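You operate a simulated robot arm through the tools that you are given. There is no shell and no other tool.

Carry out the task below with a simulated robot arm. There is one attempt and no reset: what you move stays moved.

TASK
Put things in order on the panel bench. At the end: the purple brake block from the panel bench is on the white polish tin; the scrubber from the panel bench stands where the yellow stubby brush stood; the yellow stubby brush from the panel bench stands where the yellow toothed stud stood; the yellow toothed stud from the panel bench stands where the purple brake block stood; whatever was shut is shut again. Leave all else as you found it, and nothing knocked over.

It is judged by the outcome, as a careful person would: the job done as asked, and still so three seconds after it is handed in. It fails if anything else is knocked over, pushed out of place, dropped, spilled or broken.

THE ROBOT
A 5-joint arm with a two-finger parallel gripper, fixed in place. Base frame: the origin is at the foot of the arm, x ahead of it, y to its left, z up; the work surface is at about z = 0. Units: cm, rad, N and s.
With the tool pointing down near the work surface it reaches from about 26 to 68 cm from the base axis. Its first joint turns from -1.152 to 1.152 rad. The tool tilts only in the upright plane through the base axis and itself; it spins freely about its own axis. Payload 2.9 kg.
The TCP is the grasp point between the finger pads, 3 cm short of the fingertips. In the tool frame z runs along the fingers and y along their closing line. The gripper opens to 11 cm. The fingers are 2 cm wide and 1 cm thick; the gripper's body (4.8 by 11.2 cm) begins 5.5 cm behind the TCP.
Orientation is that of the tool frame in the base frame, as a unit quaternion [x, y, z, w]. With the fingers straight down and closing along the base's y, the tool's x points along the base's -x, its y along +y and its z along -z.

THE INTERFACE
- The arm moves only by the tool jog_arm. Its argument "series" is a list of rows, each a list of 2 entries, a list of its own where there are three numbers: the shift along the base's x, y, z in units of 20 mm (1.0 is 20 mm), then the turn, a rotation vector about the base's x, y, z in units of 6 degrees (1.0 is 6 degrees). In form: [[[dx, dy, dz], [rx, ry, rz]], ...]. A call has 1 to 20 rows; each row shifts and turns the commanded pose from where the row before left it. "jaw" is the gripper command, from -1 (shut) to 1 (fully open), values between in proportion, set as the call begins (left out, the last holds). A call with a number of a shift or a turn outside -1 to 1 is refused whole. Each row takes 0.2 s and may step no farther than 5 cm and 0.15 rad from the row before; otherwise, or with a gripper value out of range, the whole call is refused. Where a pose cannot be reached the arm comes as near as it can. A force on the tool above 40 N (or 10 N above the force at the start of the call, whichever is more), or a blocked arm, ends the call early, and 0.2 s more pass. The fingers move at their own pace (about 10.8 cm/s each) and stop on an object; they squeeze with about 37 N. The grip force told is the motor's: it shows also when the fingers shut on nothing. Time passes only in rows, and 0.2 s behind the last, so rows that do not move let the fingers close. It gives the time, the measured TCP pose, the force on the tool (base axes), the opening and the grip force at its end, in the units of the frame above (readings bear some noise), with the torque about the TCP (base axes, N m) and any sound that the robot's microphone picked up, and new pictures: "show" is both (left out), scene, wrist or none.
- Cameras (640 x 400 px; columns grow to the right, rows downward): "scene" is fixed at [2.1, -45.05, 60.86]; the picture's right is [0.81, -0.59, 0.00], its down [-0.36, -0.50, -0.79] and it looks along [0.46, 0.64, -0.62] (base axes); focal length 329 px, centre (320, 200). "wrist" rides on the gripper at [7.2, 1.7, -10.3] in the tool frame; the picture's right is [-0.23, 0.97, 0.00], its down [-0.76, -0.18, -0.62] and it looks along [-0.61, -0.14, 0.78] (tool axes); focal length 222 px, centre (320, 200). There is no depth. A picture from a camera that has moved, and an enlarged one, comes with that camera's place and axes in the base frame and with its lens. The place of the scene camera against the robot may be out by one fixed shift of up to 1.8 cm in any direction.
- enlarge(camera, box): a new picture of the part [left, top, right, bottom] of that camera's present view, enlarged. The clock stands still meanwhile.
- sign_off(): hands the job in; it is judged then, once.

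Nothing tells you positions but the pictures and the camera data. Unless the task says otherwise, let go and move clear before handing in.

The tools are called after ">>>" as a command line: name --argument value ..., lists and objects as JSON in quotes. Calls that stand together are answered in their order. jog_arm: Moves the arm, as the interface text tells. Its arguments: {"type":"object","properties":{"series":{"type":"array","items":{"type":"array"}},"jaw":{"type":"number"},"show":{"type":"string","enum":["both","scene","wrist","none"]}},"required":["series"]} The other tools are called the same way: enlarge (camera, box) takes an enlarged picture of a part of a camera's view; sign_off () hands the job in.

At the start:

```text
t: 0.0
tcp_pos: [32.04, 25.97, 25.81]
tcp_rot: [0.0, 1.0, 0.0, 0.0]
wrist_force: [0.1, 0.2, -0.8]
ft_torque: [0.03, -0.03, 0.0]
opening: 11.0
finger_force: 0.0
```

scene: 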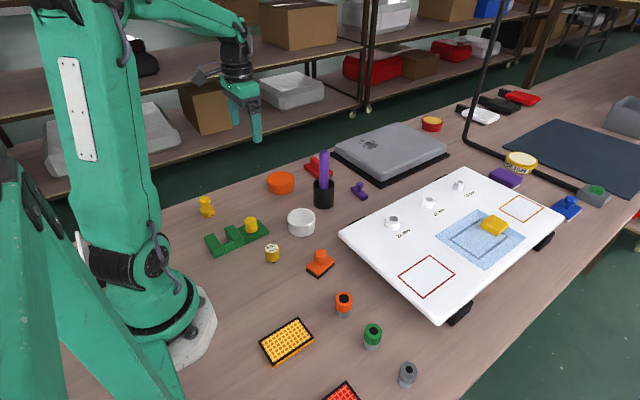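
wrist: 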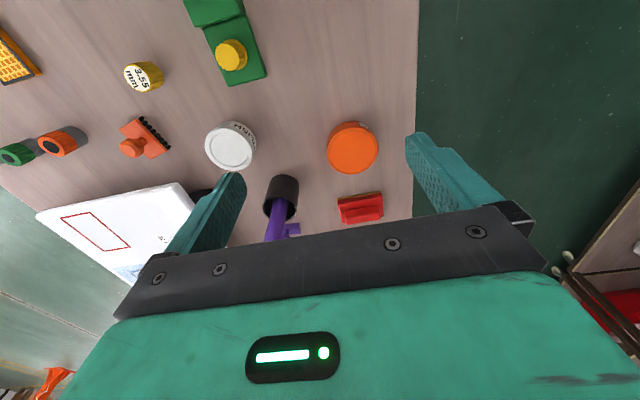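

I see a cluttered bench with a raised white panel, several tins, brushes and blocks. I'll take enlarged views first to identify each item.

>>> enlarge --camera "scene" --box '[180, 140, 380, 265]'

>>> enlarge --camera "scene" --box '[340, 140, 600, 302]'

>>> enlarge --camera "scene" --box '[240, 240, 496, 400]'

>>> enlarge --camera "scene" --box '[400, 70, 640, 220]'

>>> enlarge --camera "wrist" --box '[100, 0, 420, 250]'

```text
3.20 times, centred on (280, 202) of scene
camera zoom: at [2.1, -45.05, 60.86], right [0.81, -0.59, 0.0], down [-0.36, -0.5, -0.79], along [0.46, 0.64, -0.62], focal length 1052 px, centre (448, 192)
```

zoom: 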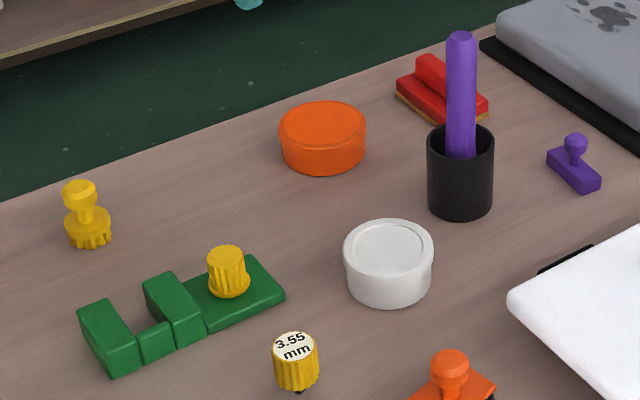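

```text
2.46 times, centred on (470, 221) of scene
camera zoom: at [2.1, -45.05, 60.86], right [0.81, -0.59, 0.0], down [-0.36, -0.5, -0.79], along [0.46, 0.64, -0.62], focal length 810 px, centre (-49, 148)
```

zoom: 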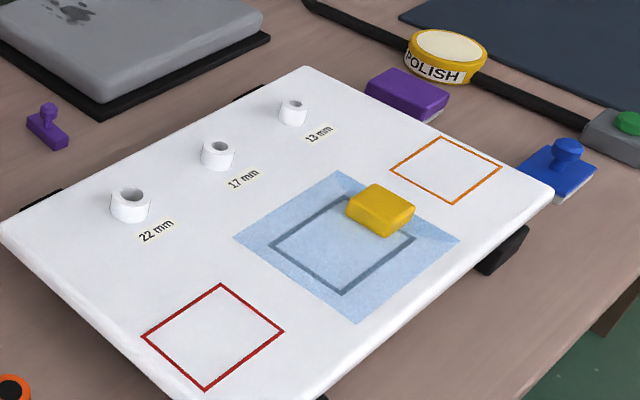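

```text
2.50 times, centred on (368, 320) of scene
camera zoom: at [2.1, -45.05, 60.86], right [0.81, -0.59, 0.0], down [-0.36, -0.5, -0.79], along [0.46, 0.64, -0.62], focal length 822 px, centre (200, -100)
```

zoom: 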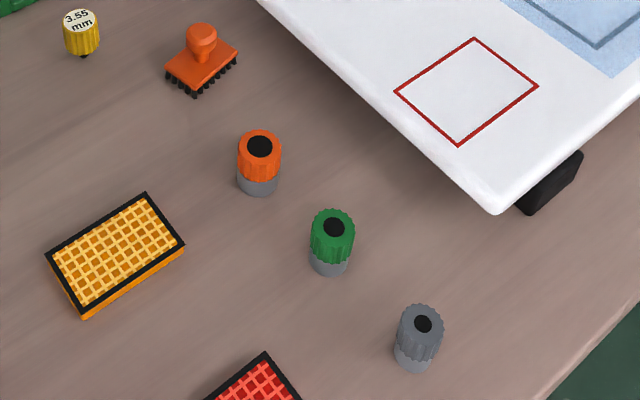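

```text
2.67 times, centred on (520, 145) of scene
camera zoom: at [2.1, -45.05, 60.86], right [0.81, -0.59, 0.0], down [-0.36, -0.5, -0.79], along [0.46, 0.64, -0.62], focal length 877 px, centre (-213, 347)
```

zoom: 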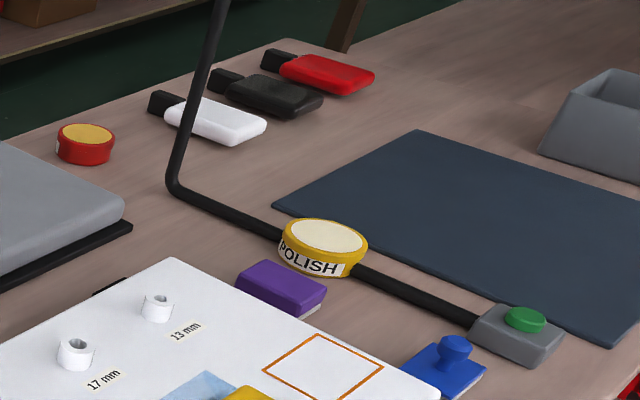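

```text
1.60 times, centred on (260, 125) of wrist
camera zoom: at [24.95, 27.67, 36.31], right [0.23, 0.97, 0.0], down [0.76, -0.18, 0.62], along [0.61, -0.14, -0.78], focal length 355 px, centre (416, 320)
```

zoom: 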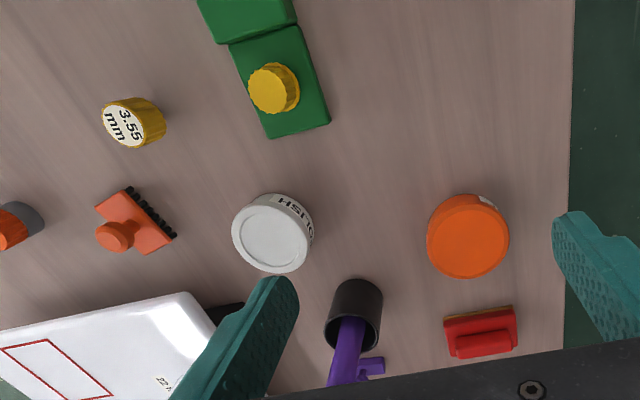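

The candidate items need a closer look before I decide which is which, so I'm zooming tighter on each one.

>>> enlarge --camera "scene" --box '[185, 185, 297, 270]'

>>> enlarge --camera "scene" --box '[285, 230, 365, 280]'

>>> enlarge --camera "scene" --box '[295, 145, 385, 215]'

>>> enlarge --camera "wrist" --box '[110, 30, 270, 180]'

>>> enlarge --camera "scene" --box '[540, 180, 620, 230]'

```text
4.71 times, centred on (241, 228) of scene
camera zoom: at [2.1, -45.05, 60.86], right [0.81, -0.59, 0.0], down [-0.36, -0.5, -0.79], along [0.46, 0.64, -0.62], focal length 1548 px, centre (692, 71)
```

zoom: 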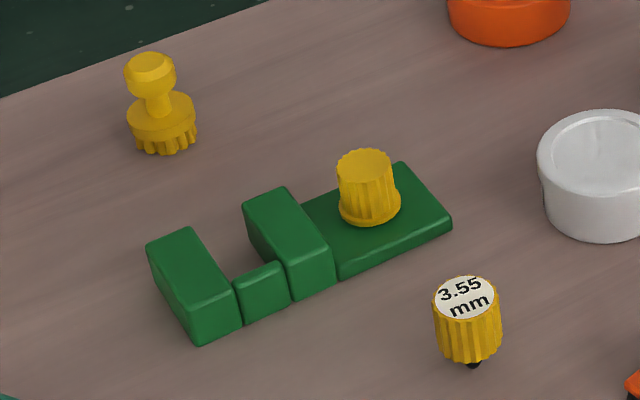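

```text
8.00 times, centred on (325, 255) of scene
camera zoom: at [2.1, -45.05, 60.86], right [0.81, -0.59, 0.0], down [-0.36, -0.5, -0.79], along [0.46, 0.64, -0.62], focal length 2631 px, centre (280, -240)
```

zoom: 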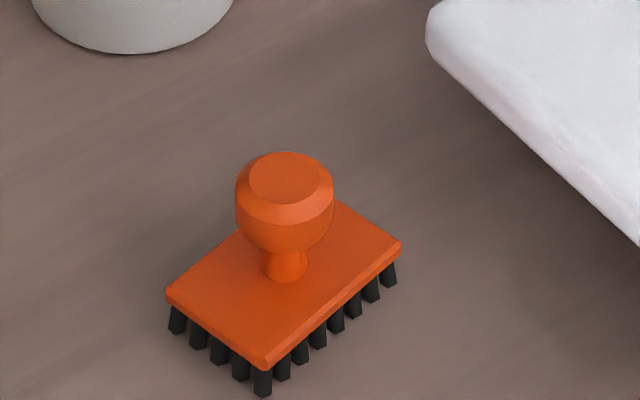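

```text
5.71 times, centred on (340, 180) of scene
camera zoom: at [2.1, -45.05, 60.86], right [0.81, -0.59, 0.0], down [-0.36, -0.5, -0.79], along [0.46, 0.64, -0.62], focal length 1879 px, centre (206, 314)
```

zoom: 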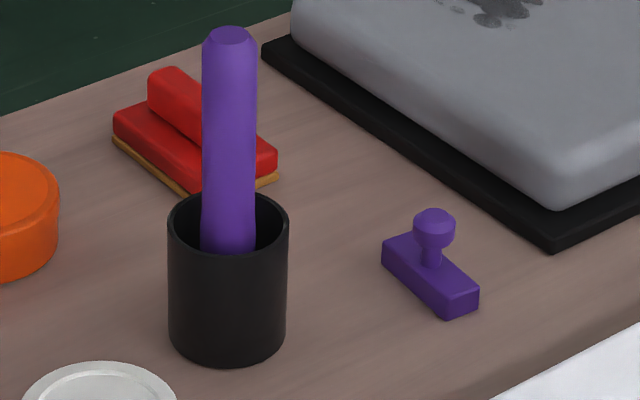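

```text
2.67 times, centred on (190, 105) of wrist
camera zoom: at [24.95, 27.67, 36.31], right [0.23, 0.97, 0.0], down [0.76, -0.18, 0.62], along [0.61, -0.14, -0.78], focal length 592 px, centre (667, 453)
```

zoom: 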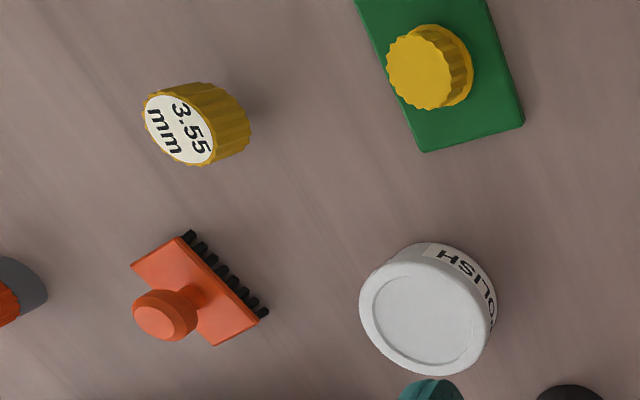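

```text
8.00 times, centred on (580, 205) of scene
camera zoom: at [2.1, -45.05, 60.86], right [0.81, -0.59, 0.0], down [-0.36, -0.5, -0.79], along [0.46, 0.64, -0.62], focal length 2631 px, centre (-1760, 160)
```

zoom: 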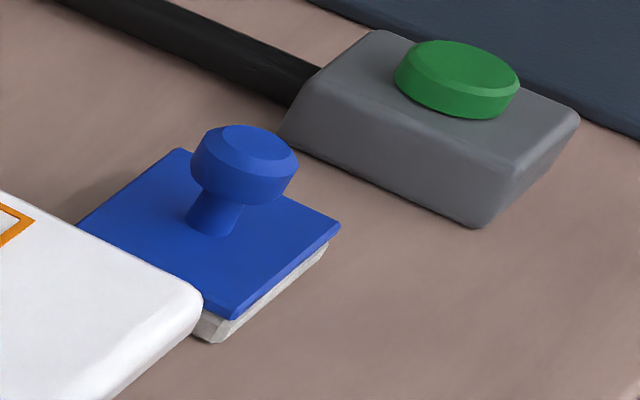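

My reading so far: the knobbed orange piece with black bristles at about (32,-3) looks like the scrubber, and the small purple knobbed block at about (59,14) looks like the brake block. There are three yellow pieces near (18,32), (24,17) and (24,6). I'll spin the wrist so its camera looks back towards them.

>>> jog_arm --series '[[[-0.2, 0, -0.2], [0, 0, 1]], [[-0.2, 0, -0.2], [0, 0, 1]], [[-0.2, 0, -0.2], [0, 0, 1]], [[-0.2, 0, -0.2], [0, 0, 1]], [[-0.2, 0, -0.2], [0, 0, 1]], [[-0.2, 0, -0.2], [0, 0, 1]], [[-0.2, 0, -0.2], [0, 0, 1]], [[-0.2, 0, -0.2], [0, 0, 1]], [[-0.2, 0, -0.2], [0, 0, 1]], [[-0.2, 0, -0.2], [0, 0, 1]], [[-0.2, 0, -0.2], [0, 0, 1]], [[-0.2, 0, -0.2], [0, 0, 1]], [[-0.2, 0, -0.2], [0, 0, 1]], [[-0.2, 0, -0.2], [0, 0, 1]], [[-0.2, 0, -0.2], [0, 0, 1]]]' --show "both"

```text
t: 3.2
tcp_pos: [25.97, 25.81, 20.01]
tcp_rot: [0.708, -0.706, 0.0, 0.0]
wrist_force: [-1.3, -0.7, 0.2]
ft_torque: [0.0, 0.02, -0.01]
opening: 11.01
finger_force: 0.1
camera wrist: at [24.51, 18.69, 30.36], right [-0.97, 0.23, 0.0], down [0.18, 0.76, 0.62], along [0.14, 0.61, -0.78], focal length 222 px, centre (320, 200)
```

scene: 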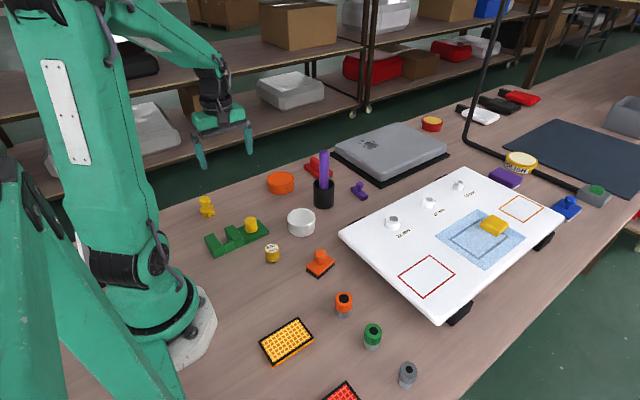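
wrist: 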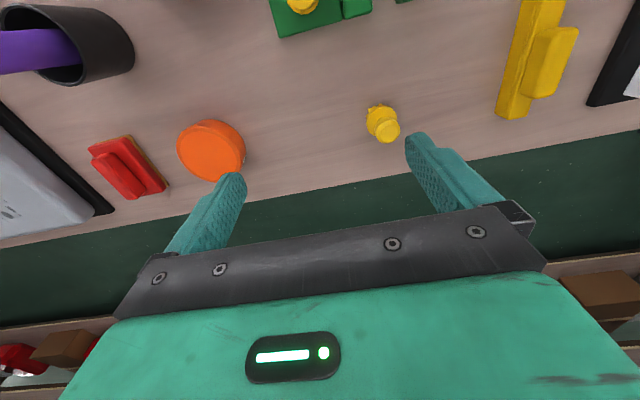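

A further yellow piece, a bar with a grip, is partly hidden behind the arm. I'll finish the half turn and look around.

>>> jog_arm --series '[[[0, 0, 0], [0, 0, 1]], [[0, 0, 0], [0, 0, 1]], [[0, 0, 0], [0, 0, 1]], [[0, 0, 0], [0, 0, 1]], [[0, 0, 0], [0, 0, 1]], [[0, 0, 0], [0, 0, 1]], [[0, 0, 0], [0, 0, 1]], [[0, 0, 0], [0, 0, 1]], [[0, 0, 0], [0, 0, 1]], [[0, 0, 0], [0, 0, 1]], [[0, 0, 0], [0, 0, 1]], [[0, 0, 0], [0, 0, 1]], [[0, 0, 0], [0, 0, 1]], [[0, 0, 0], [0, 0, 1]], [[0, 0, 0], [0, 0, 1]]]' --show "wrist"

```text
t: 6.4
tcp_pos: [26.05, 25.93, 19.82]
tcp_rot: [1.0, 0.001, 0.0, 0.0]
wrist_force: [0.3, -0.2, 0.4]
ft_torque: [-0.04, 0.0, -0.02]
opening: 10.97
finger_force: 0.1
camera wrist: at [33.46, 24.3, 30.32], right [-0.22, -0.97, 0.0], down [-0.76, 0.18, 0.62], along [-0.61, 0.14, -0.78], focal length 222 px, centre (320, 200)
```

wrist: 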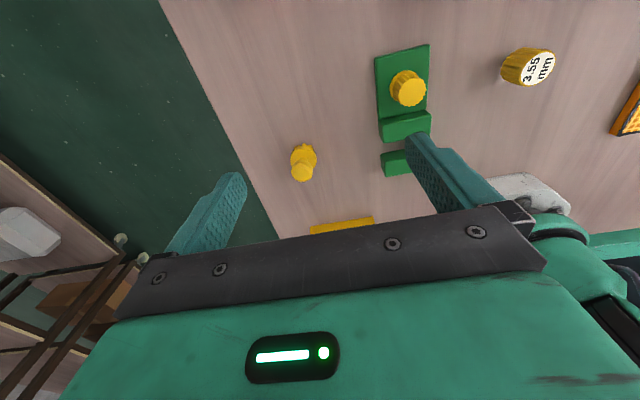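

>>> enlarge --camera "wrist" --box '[250, 30, 570, 230]'

>>> enlarge --camera "wrist" --box '[270, 130, 340, 190]'

>>> enlarge --camera "wrist" --box '[360, 40, 460, 180]'

>>> enlarge --camera "wrist" --box '[490, 30, 570, 100]'

```text
2.00 times, centred on (410, 130) of wrist
camera zoom: at [33.46, 24.3, 30.32], right [-0.22, -0.97, 0.0], down [-0.76, 0.18, 0.62], along [-0.61, 0.14, -0.78], focal length 444 px, centre (140, 340)
```

zoom: 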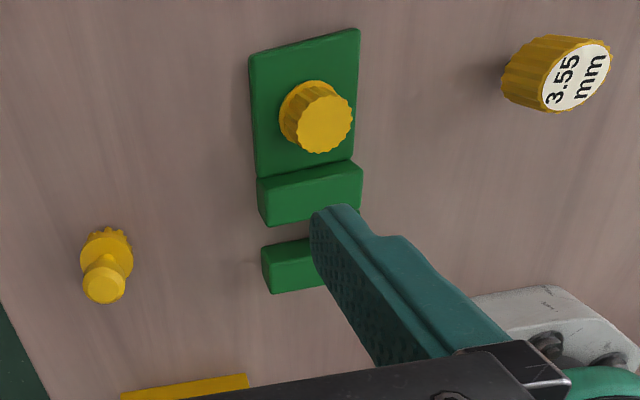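

```text
6.67 times, centred on (305, 160) of wrist
camera zoom: at [33.46, 24.3, 30.32], right [-0.22, -0.97, 0.0], down [-0.76, 0.18, 0.62], along [-0.61, 0.14, -0.78], focal length 1481 px, centre (420, 467)
```

zoom: 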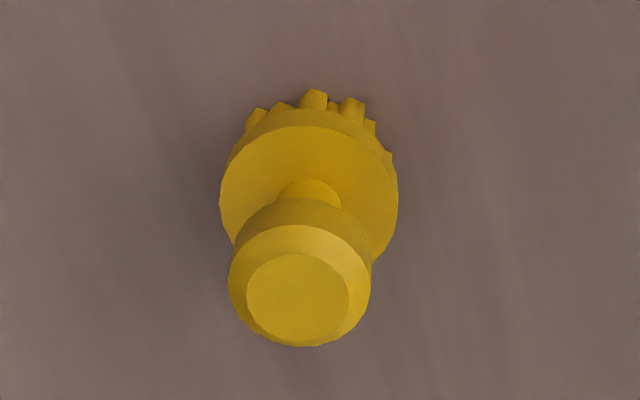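

```text
2.86 times, centred on (410, 110) of wrist
camera zoom: at [33.46, 24.3, 30.32], right [-0.22, -0.97, 0.0], down [-0.76, 0.18, 0.62], along [-0.61, 0.14, -0.78], focal length 635 px, centre (63, 457)
```

zoom: 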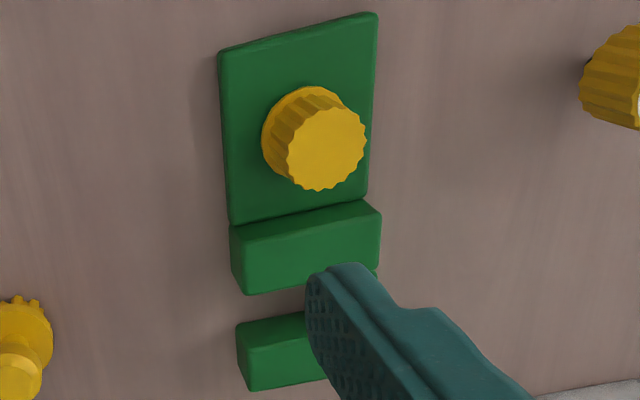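

```text
5.71 times, centred on (530, 65) of wrist
camera zoom: at [33.46, 24.3, 30.32], right [-0.22, -0.97, 0.0], down [-0.76, 0.18, 0.62], along [-0.61, 0.14, -0.78], focal length 1269 px, centre (-880, 971)
```

zoom: 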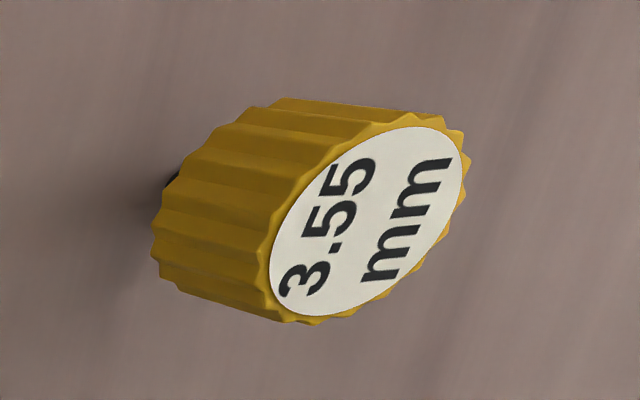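

The piece at about (18,32) has separate tufts underneath, so I take it as the yellow stubby brush. I'll lower the camera near the 3.55 mm piece and the ribbed knob on the green plate to tell them apart.

>>> jog_arm --series '[[[0.21, -0.97, -0.445], [0, 0, 0]], [[0.21, -0.97, -0.445], [0, 0, 0]], [[0.21, -0.97, -0.445], [0, 0, 0]], [[0.21, -0.97, -0.445], [0, 0, 0]], [[0.21, -0.97, -0.445], [0, 0, 0]], [[0.21, -0.97, -0.445], [0, 0, 0]], [[0.21, -0.97, -0.445], [0, 0, 0]], [[0.21, -0.97, -0.445], [0, 0, 0]], [[0.21, -0.97, -0.445], [0, 0, 0]], [[0.21, -0.97, -0.445], [0, 0, 0]], [[0.21, -0.97, -0.445], [0, 0, 0]]]' --show "both"

```text
t: 8.8
tcp_pos: [30.99, 4.6, 9.97]
tcp_rot: [1.0, 0.0, 0.0, 0.0]
wrist_force: [0.3, 0.5, 0.5]
ft_torque: [-0.03, 0.03, 0.0]
opening: 11.02
finger_force: 0.0
camera wrist: at [38.24, 2.92, 20.44], right [-0.23, -0.97, 0.0], down [-0.76, 0.18, 0.62], along [-0.61, 0.14, -0.78], focal length 222 px, centre (320, 200)
```

scene: 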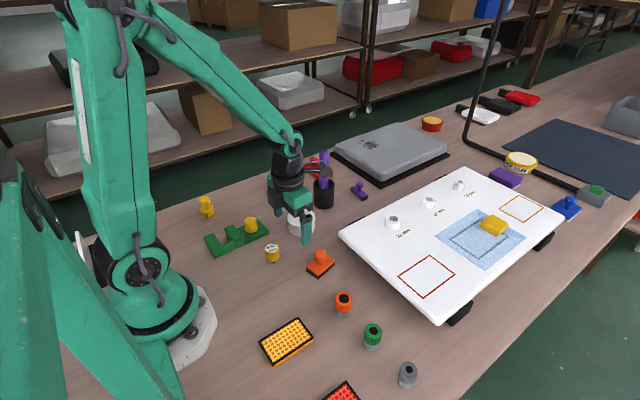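
wrist: 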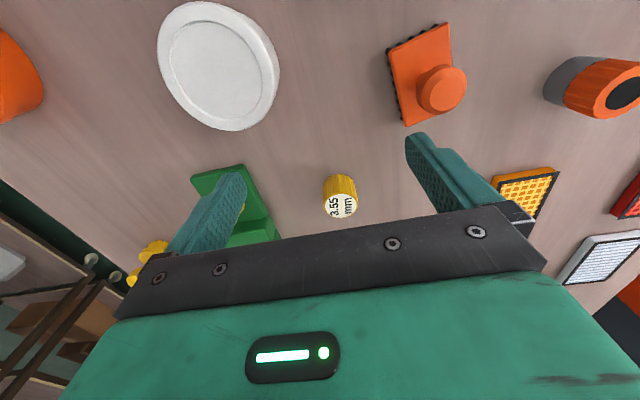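

>>> enlarge --camera "wrist" --box '[310, 160, 370, 230]'

>>> enlarge --camera "wrist" --box '[370, 10, 490, 135]'

>>> enlarge --camera "scene" --box '[255, 230, 295, 270]'

>>> enlarge --camera "scene" --box '[200, 205, 280, 260]'

```text
5.71 times, centred on (340, 195) of wrist
camera zoom: at [38.24, 2.92, 20.44], right [-0.23, -0.97, 0.0], down [-0.76, 0.18, 0.62], along [-0.61, 0.14, -0.78], focal length 1269 px, centre (206, 229)
```

zoom: 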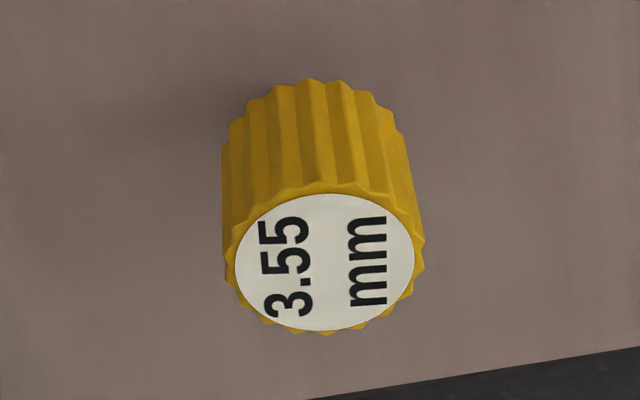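

```text
3.20 times, centred on (430, 72) of wrist
camera zoom: at [38.24, 2.92, 20.44], right [-0.23, -0.97, 0.0], down [-0.76, 0.18, 0.62], along [-0.61, 0.14, -0.78], focal length 711 px, centre (-32, 608)
```

zoom: 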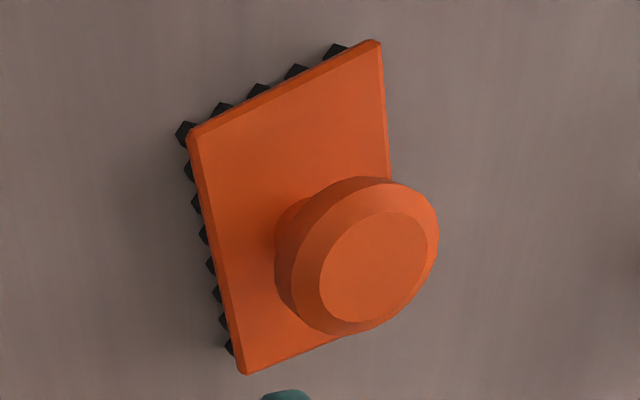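

```text
10.00 times, centred on (275, 250) of scene
camera zoom: at [2.1, -45.05, 60.86], right [0.81, -0.59, 0.0], down [-0.36, -0.5, -0.79], along [0.46, 0.64, -0.62], focal length 3289 px, centre (770, -300)
```

zoom: 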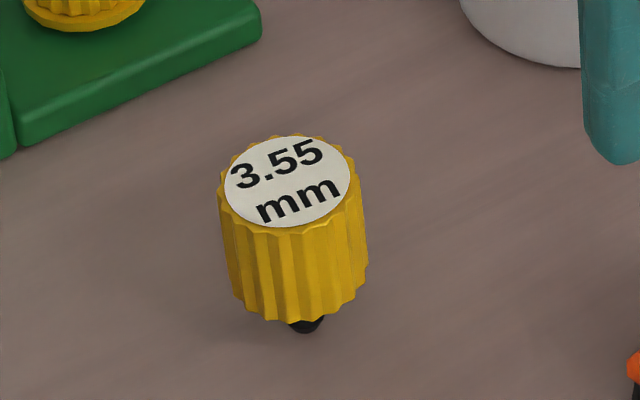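

```text
7.27 times, centred on (240, 232) of scene
camera zoom: at [2.1, -45.05, 60.86], right [0.81, -0.59, 0.0], down [-0.36, -0.5, -0.79], along [0.46, 0.64, -0.62], focal length 2392 px, centre (902, -36)
```

zoom: 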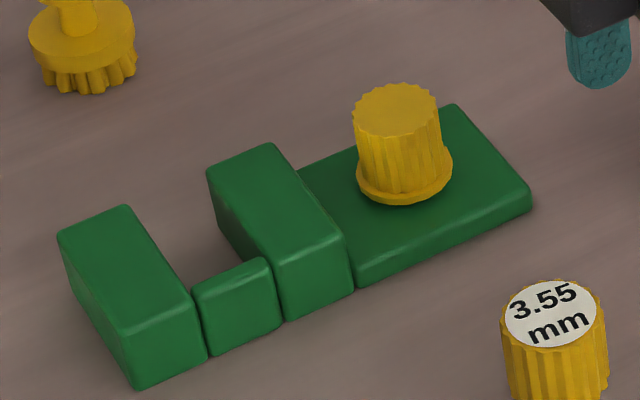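

The 3.55 mm piece has a toothed head on a short dark tip and sits only about 24 cm out. The ribbed stud stands on the green block at about (26,16.5). Before deciding, I'll survey the right side of the bench, which I haven't fully seen.

>>> jog_arm --series '[[[0.1, -0.2, 1], [0, 0, 0]], [[0.1, -0.2, 1], [0, 0, 0]], [[0.1, -0.2, 1], [0, 0, 0]], [[0.1, -0.6, 1], [0, 0, 0]], [[0.1, -1, 1], [0, 0, 0]], [[0.1, -1, 0.8], [0, 0, 0]], [[0.1, -1, 0.5], [0, 0, 0]], [[0.1, -1, 0.4], [0, 0, 0]], [[0, -1, 0.4], [0, 0, 0]], [[0, -1, 0.4], [0, 0, 0]], [[0, -1, 0.4], [0, 0, 0]], [[0, -1, 0], [0, 0, 0]], [[0, -1, 0], [0, 0, 0]], [[0, -1, 0], [0, 0, 0]]]' --show "both"

```text
t: 11.8
tcp_pos: [30.86, 3.96, 25.97]
tcp_rot: [1.0, -0.001, 0.0, 0.0]
wrist_force: [-0.3, -0.7, -0.3]
ft_torque: [0.01, 0.0, 0.0]
opening: 10.98
finger_force: 0.0
out of reach, approached as far as the arm can: row 3, 4, 5, 6, 7, 8, 9, 10, 11, 12, 13, 14
camera wrist: at [38.17, 2.33, 36.49], right [-0.23, -0.97, 0.0], down [-0.76, 0.18, 0.62], along [-0.61, 0.14, -0.78], focal length 222 px, centre (320, 200)
```

scene: 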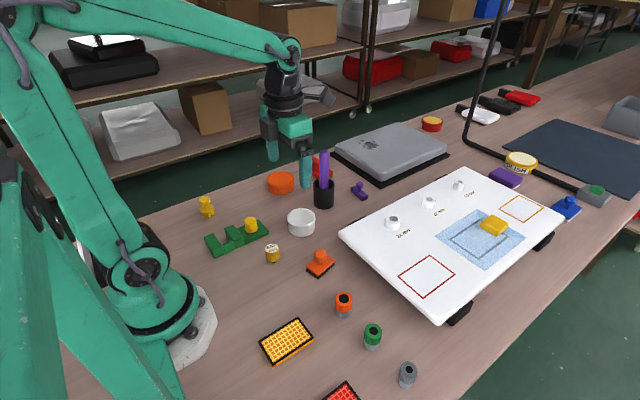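
wrist: 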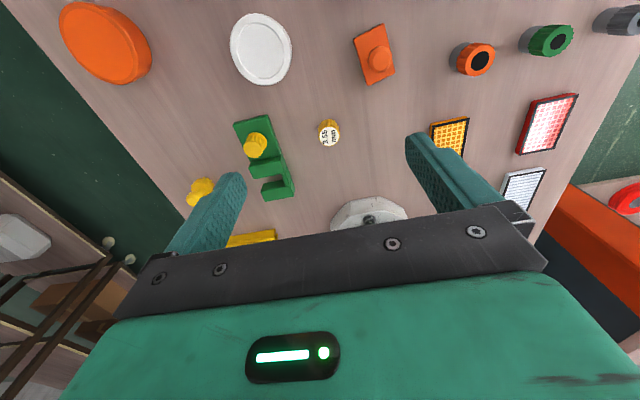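

The wrist spin has a limit near there, which is why the arm stopped short. I'll unwind the wrist and look at the red ridged block, the cup and the purple block, to be sure which piece is the scrubber and which the brake block.

>>> jog_arm --series '[[[0.35, 0.74, -0.2], [0, 0, -1]], [[0.35, 0.74, -0.2], [0, 0, -1]], [[0.35, 0.74, -0.2], [0, 0, -1]], [[0.35, 0.74, -0.2], [0, 0, -1]], [[0.35, 0.74, -0.2], [0, 0, -1]], [[0.35, 0.74, -0.2], [0, 0, -1]], [[0.35, 0.74, -0.2], [0, 0, -1]], [[0.35, 0.74, -0.2], [0, 0, -1]], [[0.35, 0.74, -0.2], [0, 0, -1]], [[0.35, 0.74, -0.2], [0, 0, -1]], [[0.35, 0.74, 0], [0, 0, -1]], [[0.35, 0.74, 0], [0, 0, -1]], [[0.35, 0.74, 0], [0, 0, -1]], [[0.35, 0.74, 0], [0, 0, -1]], [[0.35, 0.74, 0], [0, 0, -1]], [[0.35, 0.74, 0], [0, 0, -1]], [[0.35, 0.74, 0], [0, 0, -1]], [[0.35, 0.74, 0], [0, 0, -1]], [[0.35, 0.74, 0], [0, 0, -1]], [[0.35, 0.74, 0], [0, 0, -1]]]' --show "scene"

```text
t: 16.0
tcp_pos: [44.61, 33.65, 21.83]
tcp_rot: [-0.5, 0.866, 0.0, 0.0]
wrist_force: [0.1, -0.6, 0.6]
ft_torque: [0.01, 0.01, 0.02]
opening: 10.98
finger_force: 0.0
```

scene: 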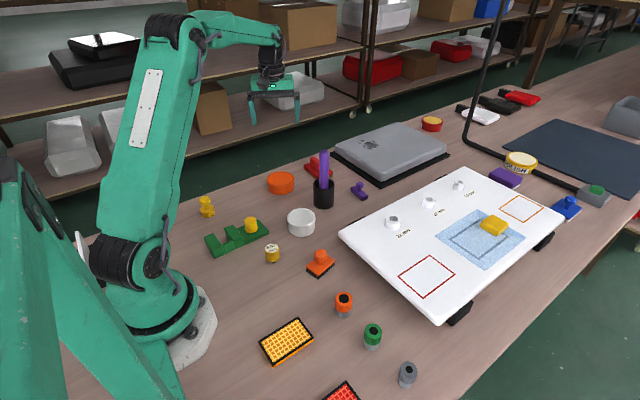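

The arm is clear. I'll continue unwinding and lower for a close look at the red block.

>>> jog_arm --series '[[[0, 0, -0.3], [0, 0, -1]], [[0, 0, -0.3], [0, 0, -1]], [[0, 0, -0.3], [0, 0, -1]], [[0, 0, -0.3], [0, 0, -1]], [[0, 0, -0.3], [0, 0, -1]], [[0, 0, -0.3], [0, 0, -1]], [[0, 0, -0.3], [0, 0, -1]], [[0, 0, -0.3], [0, 0, -1]], [[0, 0, -0.3], [0, 0, -1]], [[0, 0, -0.3], [0, 0, -1]]]' --show "wrist"

```text
t: 18.2
tcp_pos: [44.79, 33.6, 15.88]
tcp_rot: [0.0, 1.0, 0.0, 0.001]
wrist_force: [0.9, -0.3, 0.2]
ft_torque: [0.0, 0.03, -0.02]
opening: 11.0
finger_force: 0.0
camera wrist: at [37.63, 35.32, 26.3], right [0.23, 0.97, 0.0], down [0.76, -0.18, 0.62], along [0.61, -0.14, -0.78], focal length 222 px, centre (320, 200)
```

wrist: 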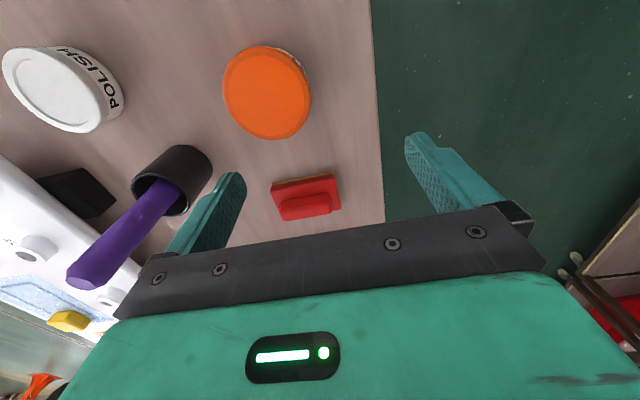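

>>> enlarge --camera "wrist" --box '[255, 160, 355, 230]'

>>> enlarge --camera "wrist" --box '[0, 20, 330, 226]'

```text
5.71 times, centred on (305, 195) of wrist
camera zoom: at [37.63, 35.32, 26.3], right [0.23, 0.97, 0.0], down [0.76, -0.18, 0.62], along [0.61, -0.14, -0.78], focal length 1269 px, centre (406, 229)
```

zoom: 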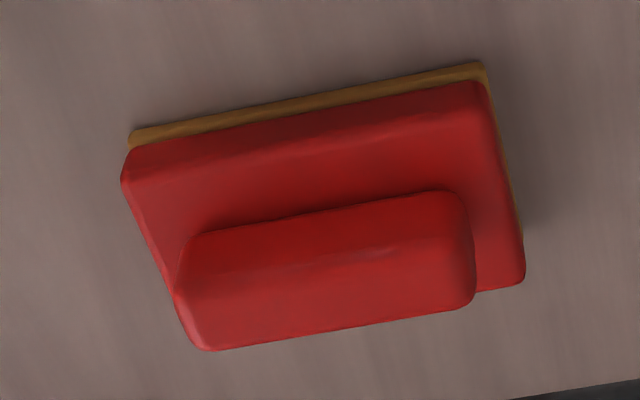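

```text
1.94 times, centred on (165, 123) of wrist
camera zoom: at [37.63, 35.32, 26.3], right [0.23, 0.97, 0.0], down [0.76, -0.18, 0.62], along [0.61, -0.14, -0.78], focal length 431 px, centre (621, 349)
```

zoom: 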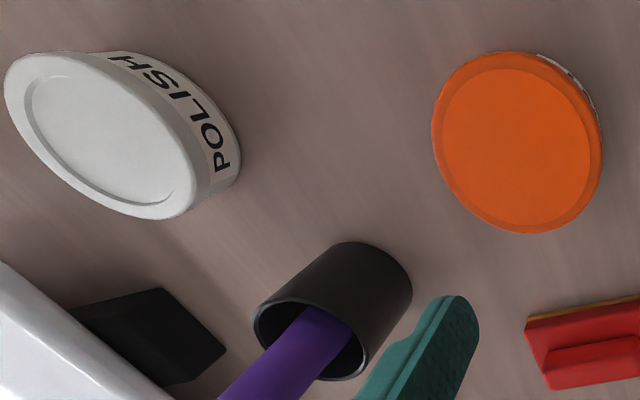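

The red piece is a sanding block on tan paper, so the orange bristled piece is the scrubber, and the white tin reads POLISH. Next I'll go over the cup and rod at height to look at the purple brake block.

>>> jog_arm --series '[[[0, 0, 1], [0, 0, 1]], [[0, 0, 1], [0, 0, 1]], [[0, 0, 1], [0, 0, 1]], [[0, 0, 1], [0, 0, 1]], [[0.366, -0.956, 0], [0, 0, 1]], [[0.366, -0.956, 0], [0, 0, 1]], [[0.366, -0.956, 0], [0, 0, 1]], [[0.366, -0.956, 0], [0, 0, 1]], [[0.366, -0.956, 0], [0, 0, 1]], [[0.366, -0.956, 0], [0, 0, 1]], [[0.366, -0.956, 0], [0, 0, 1]], [[0.366, -0.956, 0], [0, 0, 1]], [[0.366, -0.956, 0], [0, 0, 1]], [[0.366, -0.956, 0], [0, 0, 1]], [[0.366, -0.956, 0], [0, 0, 1]], [[0.366, -0.956, 0], [0, 0, 0]], [[0.366, -0.956, 0], [0, 0, 0]], [[0.366, -0.956, 0], [0, 0, 0]], [[0.366, -0.956, 0], [0, 0, 0]], [[0.366, -0.956, 0], [0, 0, 0]]]' --show "both"

```text
t: 22.4
tcp_pos: [56.39, 2.97, 23.81]
tcp_rot: [0.707, -0.707, 0.001, 0.0]
wrist_force: [-0.3, 0.4, 0.3]
ft_torque: [0.01, 0.05, 0.0]
opening: 11.04
finger_force: 0.1
camera wrist: at [54.83, -4.1, 34.23], right [-0.97, 0.23, 0.0], down [0.18, 0.76, 0.62], along [0.14, 0.61, -0.78], focal length 222 px, centre (320, 200)
```

scene: 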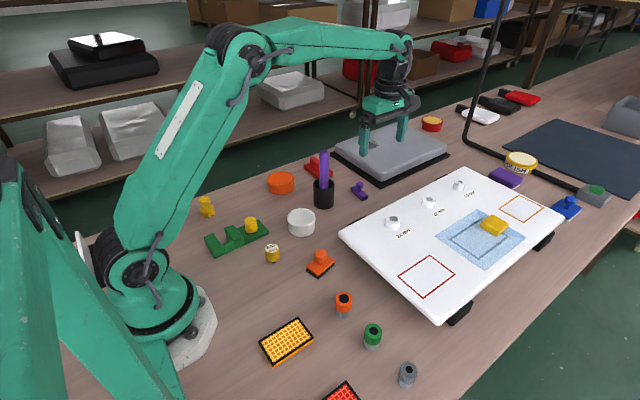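
wrist: 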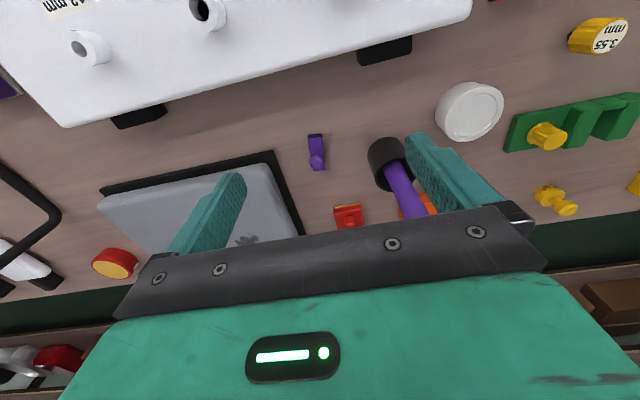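

>>> enlarge --camera "wrist" --box '[280, 115, 360, 185]'

>>> enlarge --camera "wrist" --box '[430, 70, 640, 220]'

>>> enlarge --camera "scene" --box '[335, 170, 385, 205]'

```text
5.71 times, centred on (320, 150) of wrist
camera zoom: at [54.83, -4.1, 34.23], right [-0.97, 0.23, 0.0], down [0.18, 0.76, 0.62], along [0.14, 0.61, -0.78], focal length 1269 px, centre (320, 486)
```

zoom: 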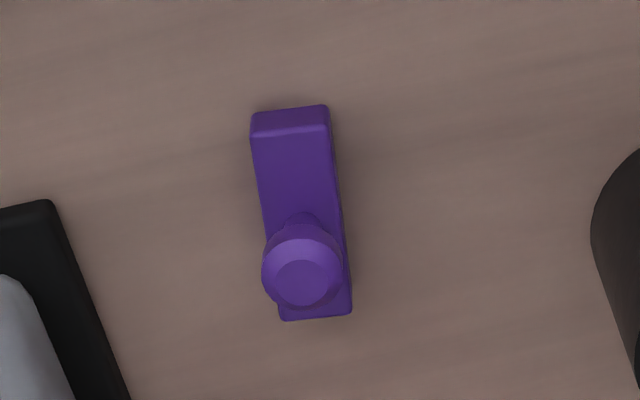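

```text
2.67 times, centred on (535, 145) of wrist
camera zoom: at [54.83, -4.1, 34.23], right [-0.97, 0.23, 0.0], down [0.18, 0.76, 0.62], along [0.14, 0.61, -0.78], focal length 592 px, centre (-253, 347)
```

zoom: 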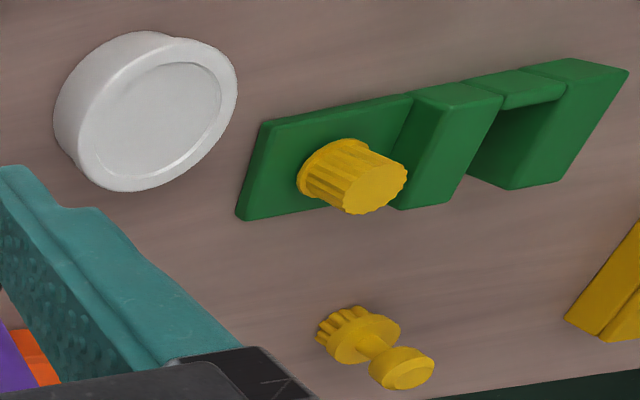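

```text
11.43 times, centred on (360, 188) of scene
camera zoom: at [2.1, -45.05, 60.86], right [0.81, -0.59, 0.0], down [-0.36, -0.5, -0.79], along [0.46, 0.64, -0.62], focal length 3759 px, centre (-137, 343)
```

zoom: 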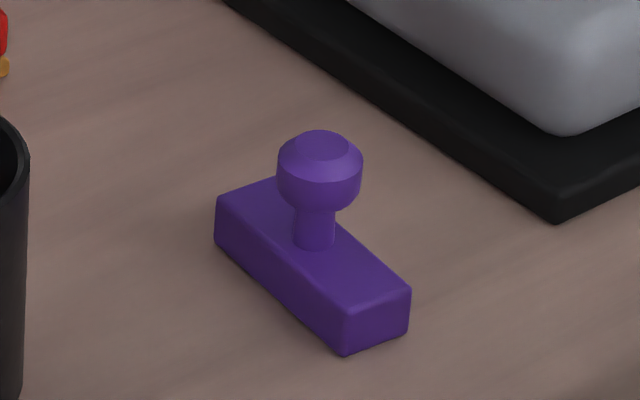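

The purple brake block lies at about (59.0,12.2), with its long axis nearly along y and its knob top near z=4.9. Comparing views, the scene camera seems shifted about 1.6 cm in y. I'll look more closely at the tin, green block and scrubber before moving anything.

>>> jog_arm --series '[[[-0.91, 0, -0.4], [0, 0, 0]], [[-0.91, 0, -0.4], [0, 0, 0]], [[-0.91, 0, -0.4], [0, 0, 0]], [[-0.91, 0, -0.4], [0, 0, 0]], [[-0.91, 0, -0.4], [0, 0, 0]], [[-0.91, 0, -0.4], [0, 0, 0]], [[-0.91, 0, -0.4], [0, 0, 0]], [[-0.91, 0, -0.4], [0, 0, 0]], [[-0.91, 0, -0.4], [0, 0, 0]], [[-0.91, 0, -0.4], [0, 0, 0]], [[-0.91, 0, -0.4], [0, 0, 0]], [[-0.91, 0, -0.4], [0, 0, 0]]]' --show "wrist"

```text
t: 25.0
tcp_pos: [34.45, 3.07, 14.1]
tcp_rot: [-0.707, 0.707, 0.0, 0.0]
wrist_force: [0.3, -0.5, 0.5]
ft_torque: [-0.05, -0.02, -0.04]
opening: 11.01
finger_force: 0.1
camera wrist: at [32.88, -4.25, 24.54], right [-0.97, 0.23, 0.0], down [0.18, 0.76, 0.62], along [0.14, 0.61, -0.78], focal length 222 px, centre (320, 200)
```

wrist: 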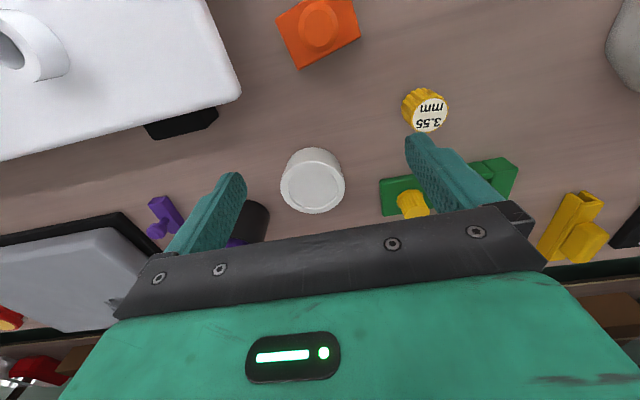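

>>> enlarge --camera "wrist" --box '[260, 130, 370, 225]'

>>> enlarge --camera "wrist" --box '[260, 0, 380, 80]'

>>> enlarge --camera "wrist" --box '[370, 140, 530, 230]'

>>> enlarge --camera "wrist" --box '[390, 75, 460, 145]'

```text
4.21 times, centred on (315, 178) of wrist
camera zoom: at [32.88, -4.25, 24.54], right [-0.97, 0.23, 0.0], down [0.18, 0.76, 0.62], along [0.14, 0.61, -0.78], focal length 935 px, centre (341, 295)
```

zoom: 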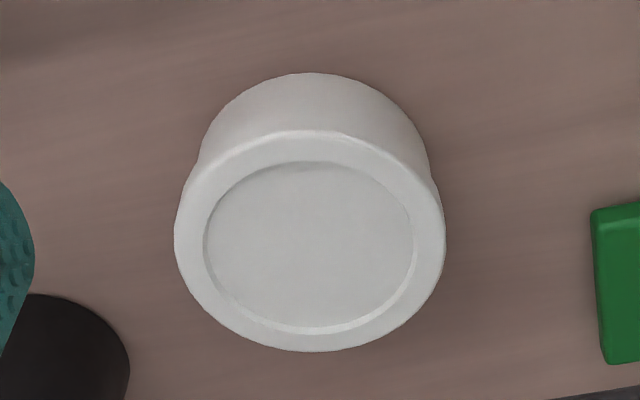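

```text
5.00 times, centred on (320, 40) of wrist
camera zoom: at [32.88, -4.25, 24.54], right [-0.97, 0.23, 0.0], down [0.18, 0.76, 0.62], along [0.14, 0.61, -0.78], focal length 1111 px, centre (320, 1000)
```

zoom: 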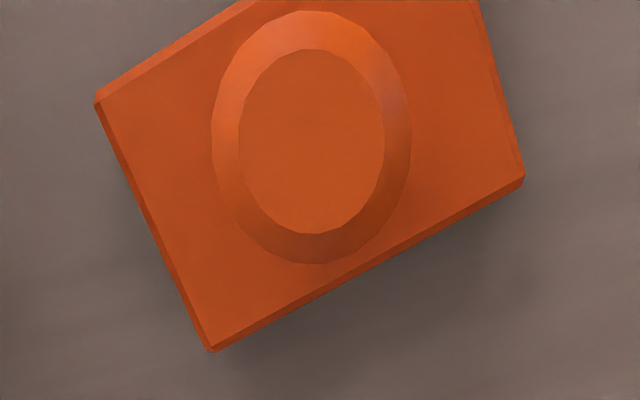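

```text
4.00 times, centred on (450, 185) of wrist
camera zoom: at [32.88, -4.25, 24.54], right [-0.97, 0.23, 0.0], down [0.18, 0.76, 0.62], along [0.14, 0.61, -0.78], focal length 888 px, centre (-200, 260)
```

zoom: 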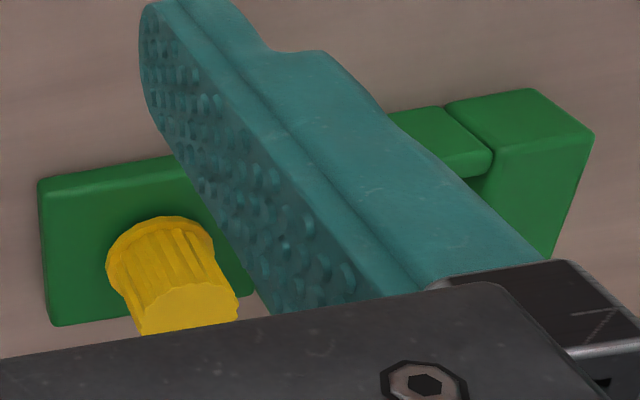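

```text
5.71 times, centred on (425, 110) of wrist
camera zoom: at [32.88, -4.25, 24.54], right [-0.97, 0.23, 0.0], down [0.18, 0.76, 0.62], along [0.14, 0.61, -0.78], focal length 1269 px, centre (-280, 714)
```

zoom: 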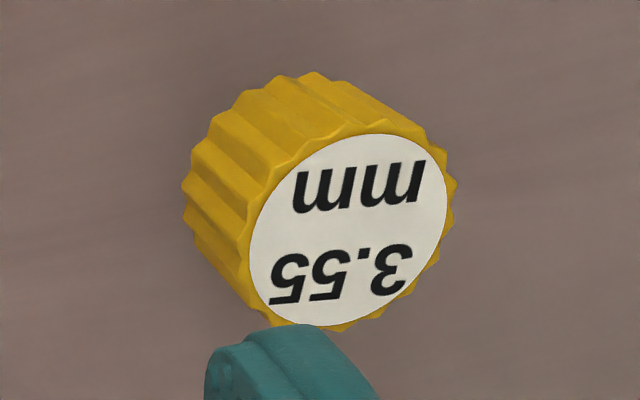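

The white tin is centred near (37.1,10.5), with its top at about z=3.5. The ribbed stud on the green plate tops out near (25.5,16.0,4.6). I'll check the tufted yellow piece from close by.

>>> jog_arm --series '[[[-0.73, 0.915, 0], [0, 0, 0]], [[-0.73, 0.915, 0], [0, 0, 0]], [[-0.73, 0.915, 0], [0, 0, 0]], [[-0.73, 0.915, 0], [0, 0, 0]], [[-0.73, 0.915, 0], [0, 0, 0]], [[-0.73, 0.915, 0], [0, 0, 0]], [[-0.73, 0.915, 0], [0, 0, 0]], [[-0.73, 0.915, 0], [0, 0, 0]], [[-0.73, 0.915, 0], [0, 0, 0]], [[-0.73, 0.915, 0], [0, 0, 0]], [[-0.73, 0.915, 0], [0, 0, 0]], [[0, 0, -1], [0, 0, 0]], [[0, 0, -1], [0, 0, 0]], [[0, 0, -0.8], [0, 0, 0]]]' --show "both"

```text
t: 28.0
tcp_pos: [18.38, 23.23, 8.36]
tcp_rot: [-0.707, 0.708, 0.0, 0.0]
wrist_force: [0.6, -0.2, 0.0]
ft_torque: [0.01, 0.03, -0.04]
opening: 11.0
finger_force: 0.1
camera wrist: at [16.82, 16.04, 18.82], right [-0.97, 0.23, 0.0], down [0.18, 0.76, 0.62], along [0.14, 0.61, -0.78], focal length 222 px, centre (320, 200)
```

scene: 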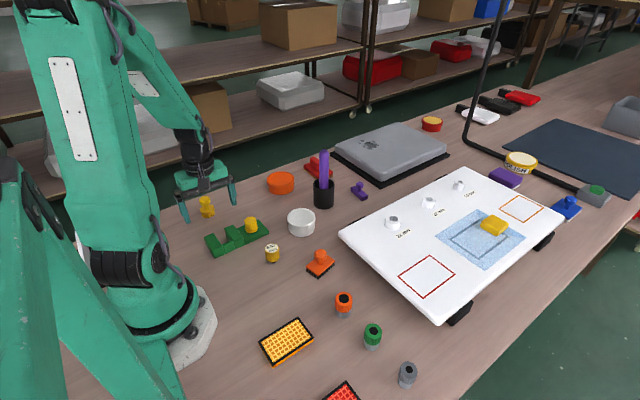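
wrist: 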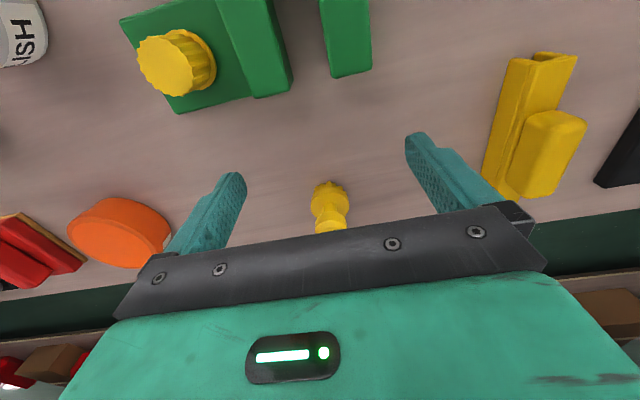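

>>> enlarge --camera "wrist" --box '[295, 170, 365, 235]'

>>> enlarge --camera "wrist" --box '[110, 0, 300, 120]'

>>> enlarge --camera "wrist" --box '[470, 40, 640, 210]'

```text
6.15 times, centred on (330, 202) of wrist
camera zoom: at [16.82, 16.04, 18.82], right [-0.97, 0.23, 0.0], down [0.18, 0.76, 0.62], along [0.14, 0.61, -0.78], focal length 1367 px, centre (258, 185)
```

zoom: 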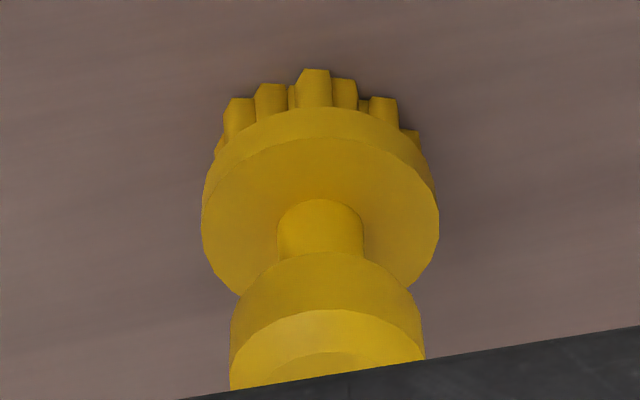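

```text
3.33 times, centred on (205, 60) of wrist
camera zoom: at [16.82, 16.04, 18.82], right [-0.97, 0.23, 0.0], down [0.18, 0.76, 0.62], along [0.14, 0.61, -0.78], focal length 740 px, centre (703, 667)
```

zoom: 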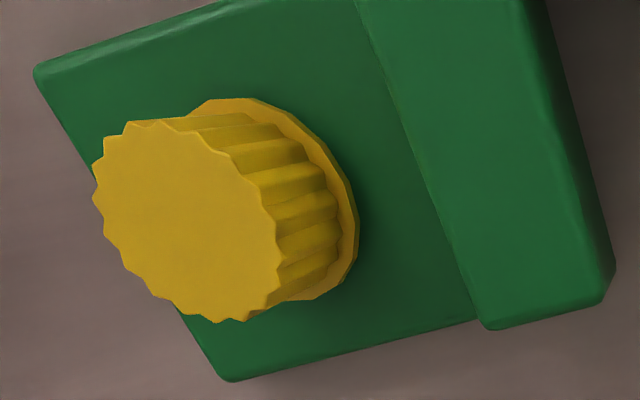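

```text
2.35 times, centred on (555, 125) of wrist
camera zoom: at [16.82, 16.04, 18.82], right [-0.97, 0.23, 0.0], down [0.18, 0.76, 0.62], along [0.14, 0.61, -0.78], focal length 523 px, centre (-233, 376)
```

zoom: 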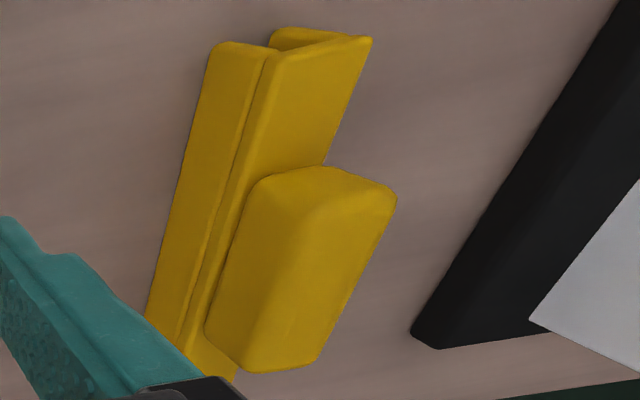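

The piece near (20,29.5) has several rows of square tufts, so it is the stubby brush. The ribbed piece with a flange on the green plate is the toothed stud. I'll start with the purple brake block, going around the rod with the jaws part-open.

>>> jog_arm --series '[[[0, 0, 1], [0, 0, 0]], [[0, 0, 1], [0, 0, 0]], [[0, 0, 1], [0, 0, 0]], [[0.9875, -0.631, 0.175], [0, 0, 0]], [[0.9875, -0.631, 0.175], [0, 0, 0]], [[0.9875, -0.631, 0.175], [0, 0, 0]], [[0.9875, -0.631, 0.175], [0, 0, 0]], [[0.9875, -0.631, 0.175], [0, 0, 0]], [[0.9875, -0.631, 0.175], [0, 0, 0]], [[0.9875, -0.631, 0.175], [0, 0, 0]], [[0.9875, -0.631, 0.175], [0, 0, 0]], [[0.9875, -0.631, 0.175], [0, 0, 0]], [[0.9875, -0.631, 0.175], [0, 0, 0]], [[0.9875, -0.631, 0.175], [0, 0, 0]], [[0.9875, -0.631, 0.175], [0, 0, 0]], [[0.9875, -0.631, 0.175], [0, 0, 0]], [[0.9875, -0.631, 0.175], [0, 0, 0]], [[0.9875, -0.631, 0.175], [0, 0, 0]], [[0.9875, -0.631, 0.175], [0, 0, 0]]]' --jaw -0.09 --show "none"

>>> jog_arm --series '[[[0.9, 0.915, 0], [0, 0, -1]], [[0.9, 0.915, 0], [0, 0, 0]], [[0.9, 0.915, 0], [0, 0, 0]], [[0.9, 0.915, 0], [0, 0, 0]], [[0.9, 0.915, 0], [0, 0, 0]], [[0, 0, -1], [0, 0, 0]], [[0, 0, -1], [0, 0, 0]], [[0, 0, -1], [0, 0, 0]], [[0, 0, -1], [0, 0, 0]], [[0, 0, 0], [0, 0, 0]]]' --show "both"

```text
t: 32.0
tcp_pos: [50.1, 2.88, 20.1]
tcp_rot: [-0.707, 0.707, 0.0, -0.001]
wrist_force: [-0.4, -0.4, 0.3]
ft_torque: [-0.04, 0.0, 0.0]
opening: 5.02
finger_force: 0.0
```

```text
t: 34.2
tcp_pos: [59.28, 12.01, 12.07]
tcp_rot: [-0.669, 0.743, 0.0, 0.0]
wrist_force: [-0.1, 0.3, -0.8]
ft_torque: [0.01, -0.03, 0.01]
opening: 5.0
finger_force: 0.0
camera wrist: at [56.89, 5.07, 22.54], right [-0.94, 0.33, 0.0], down [0.26, 0.74, 0.62], along [0.2, 0.59, -0.78], focal length 222 px, centre (320, 200)
```

scene: 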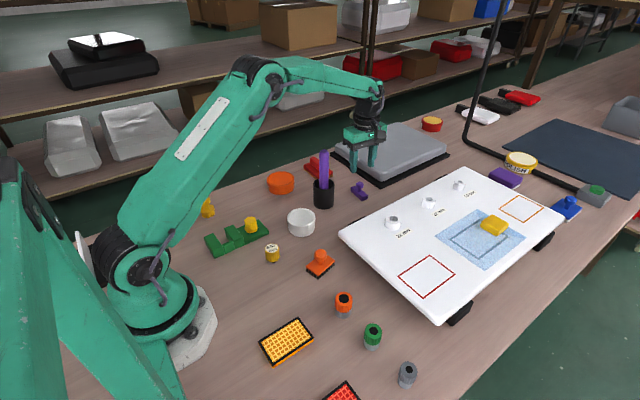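
wrist: 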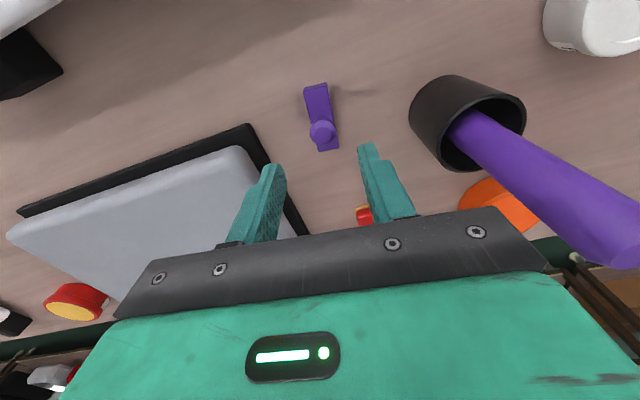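

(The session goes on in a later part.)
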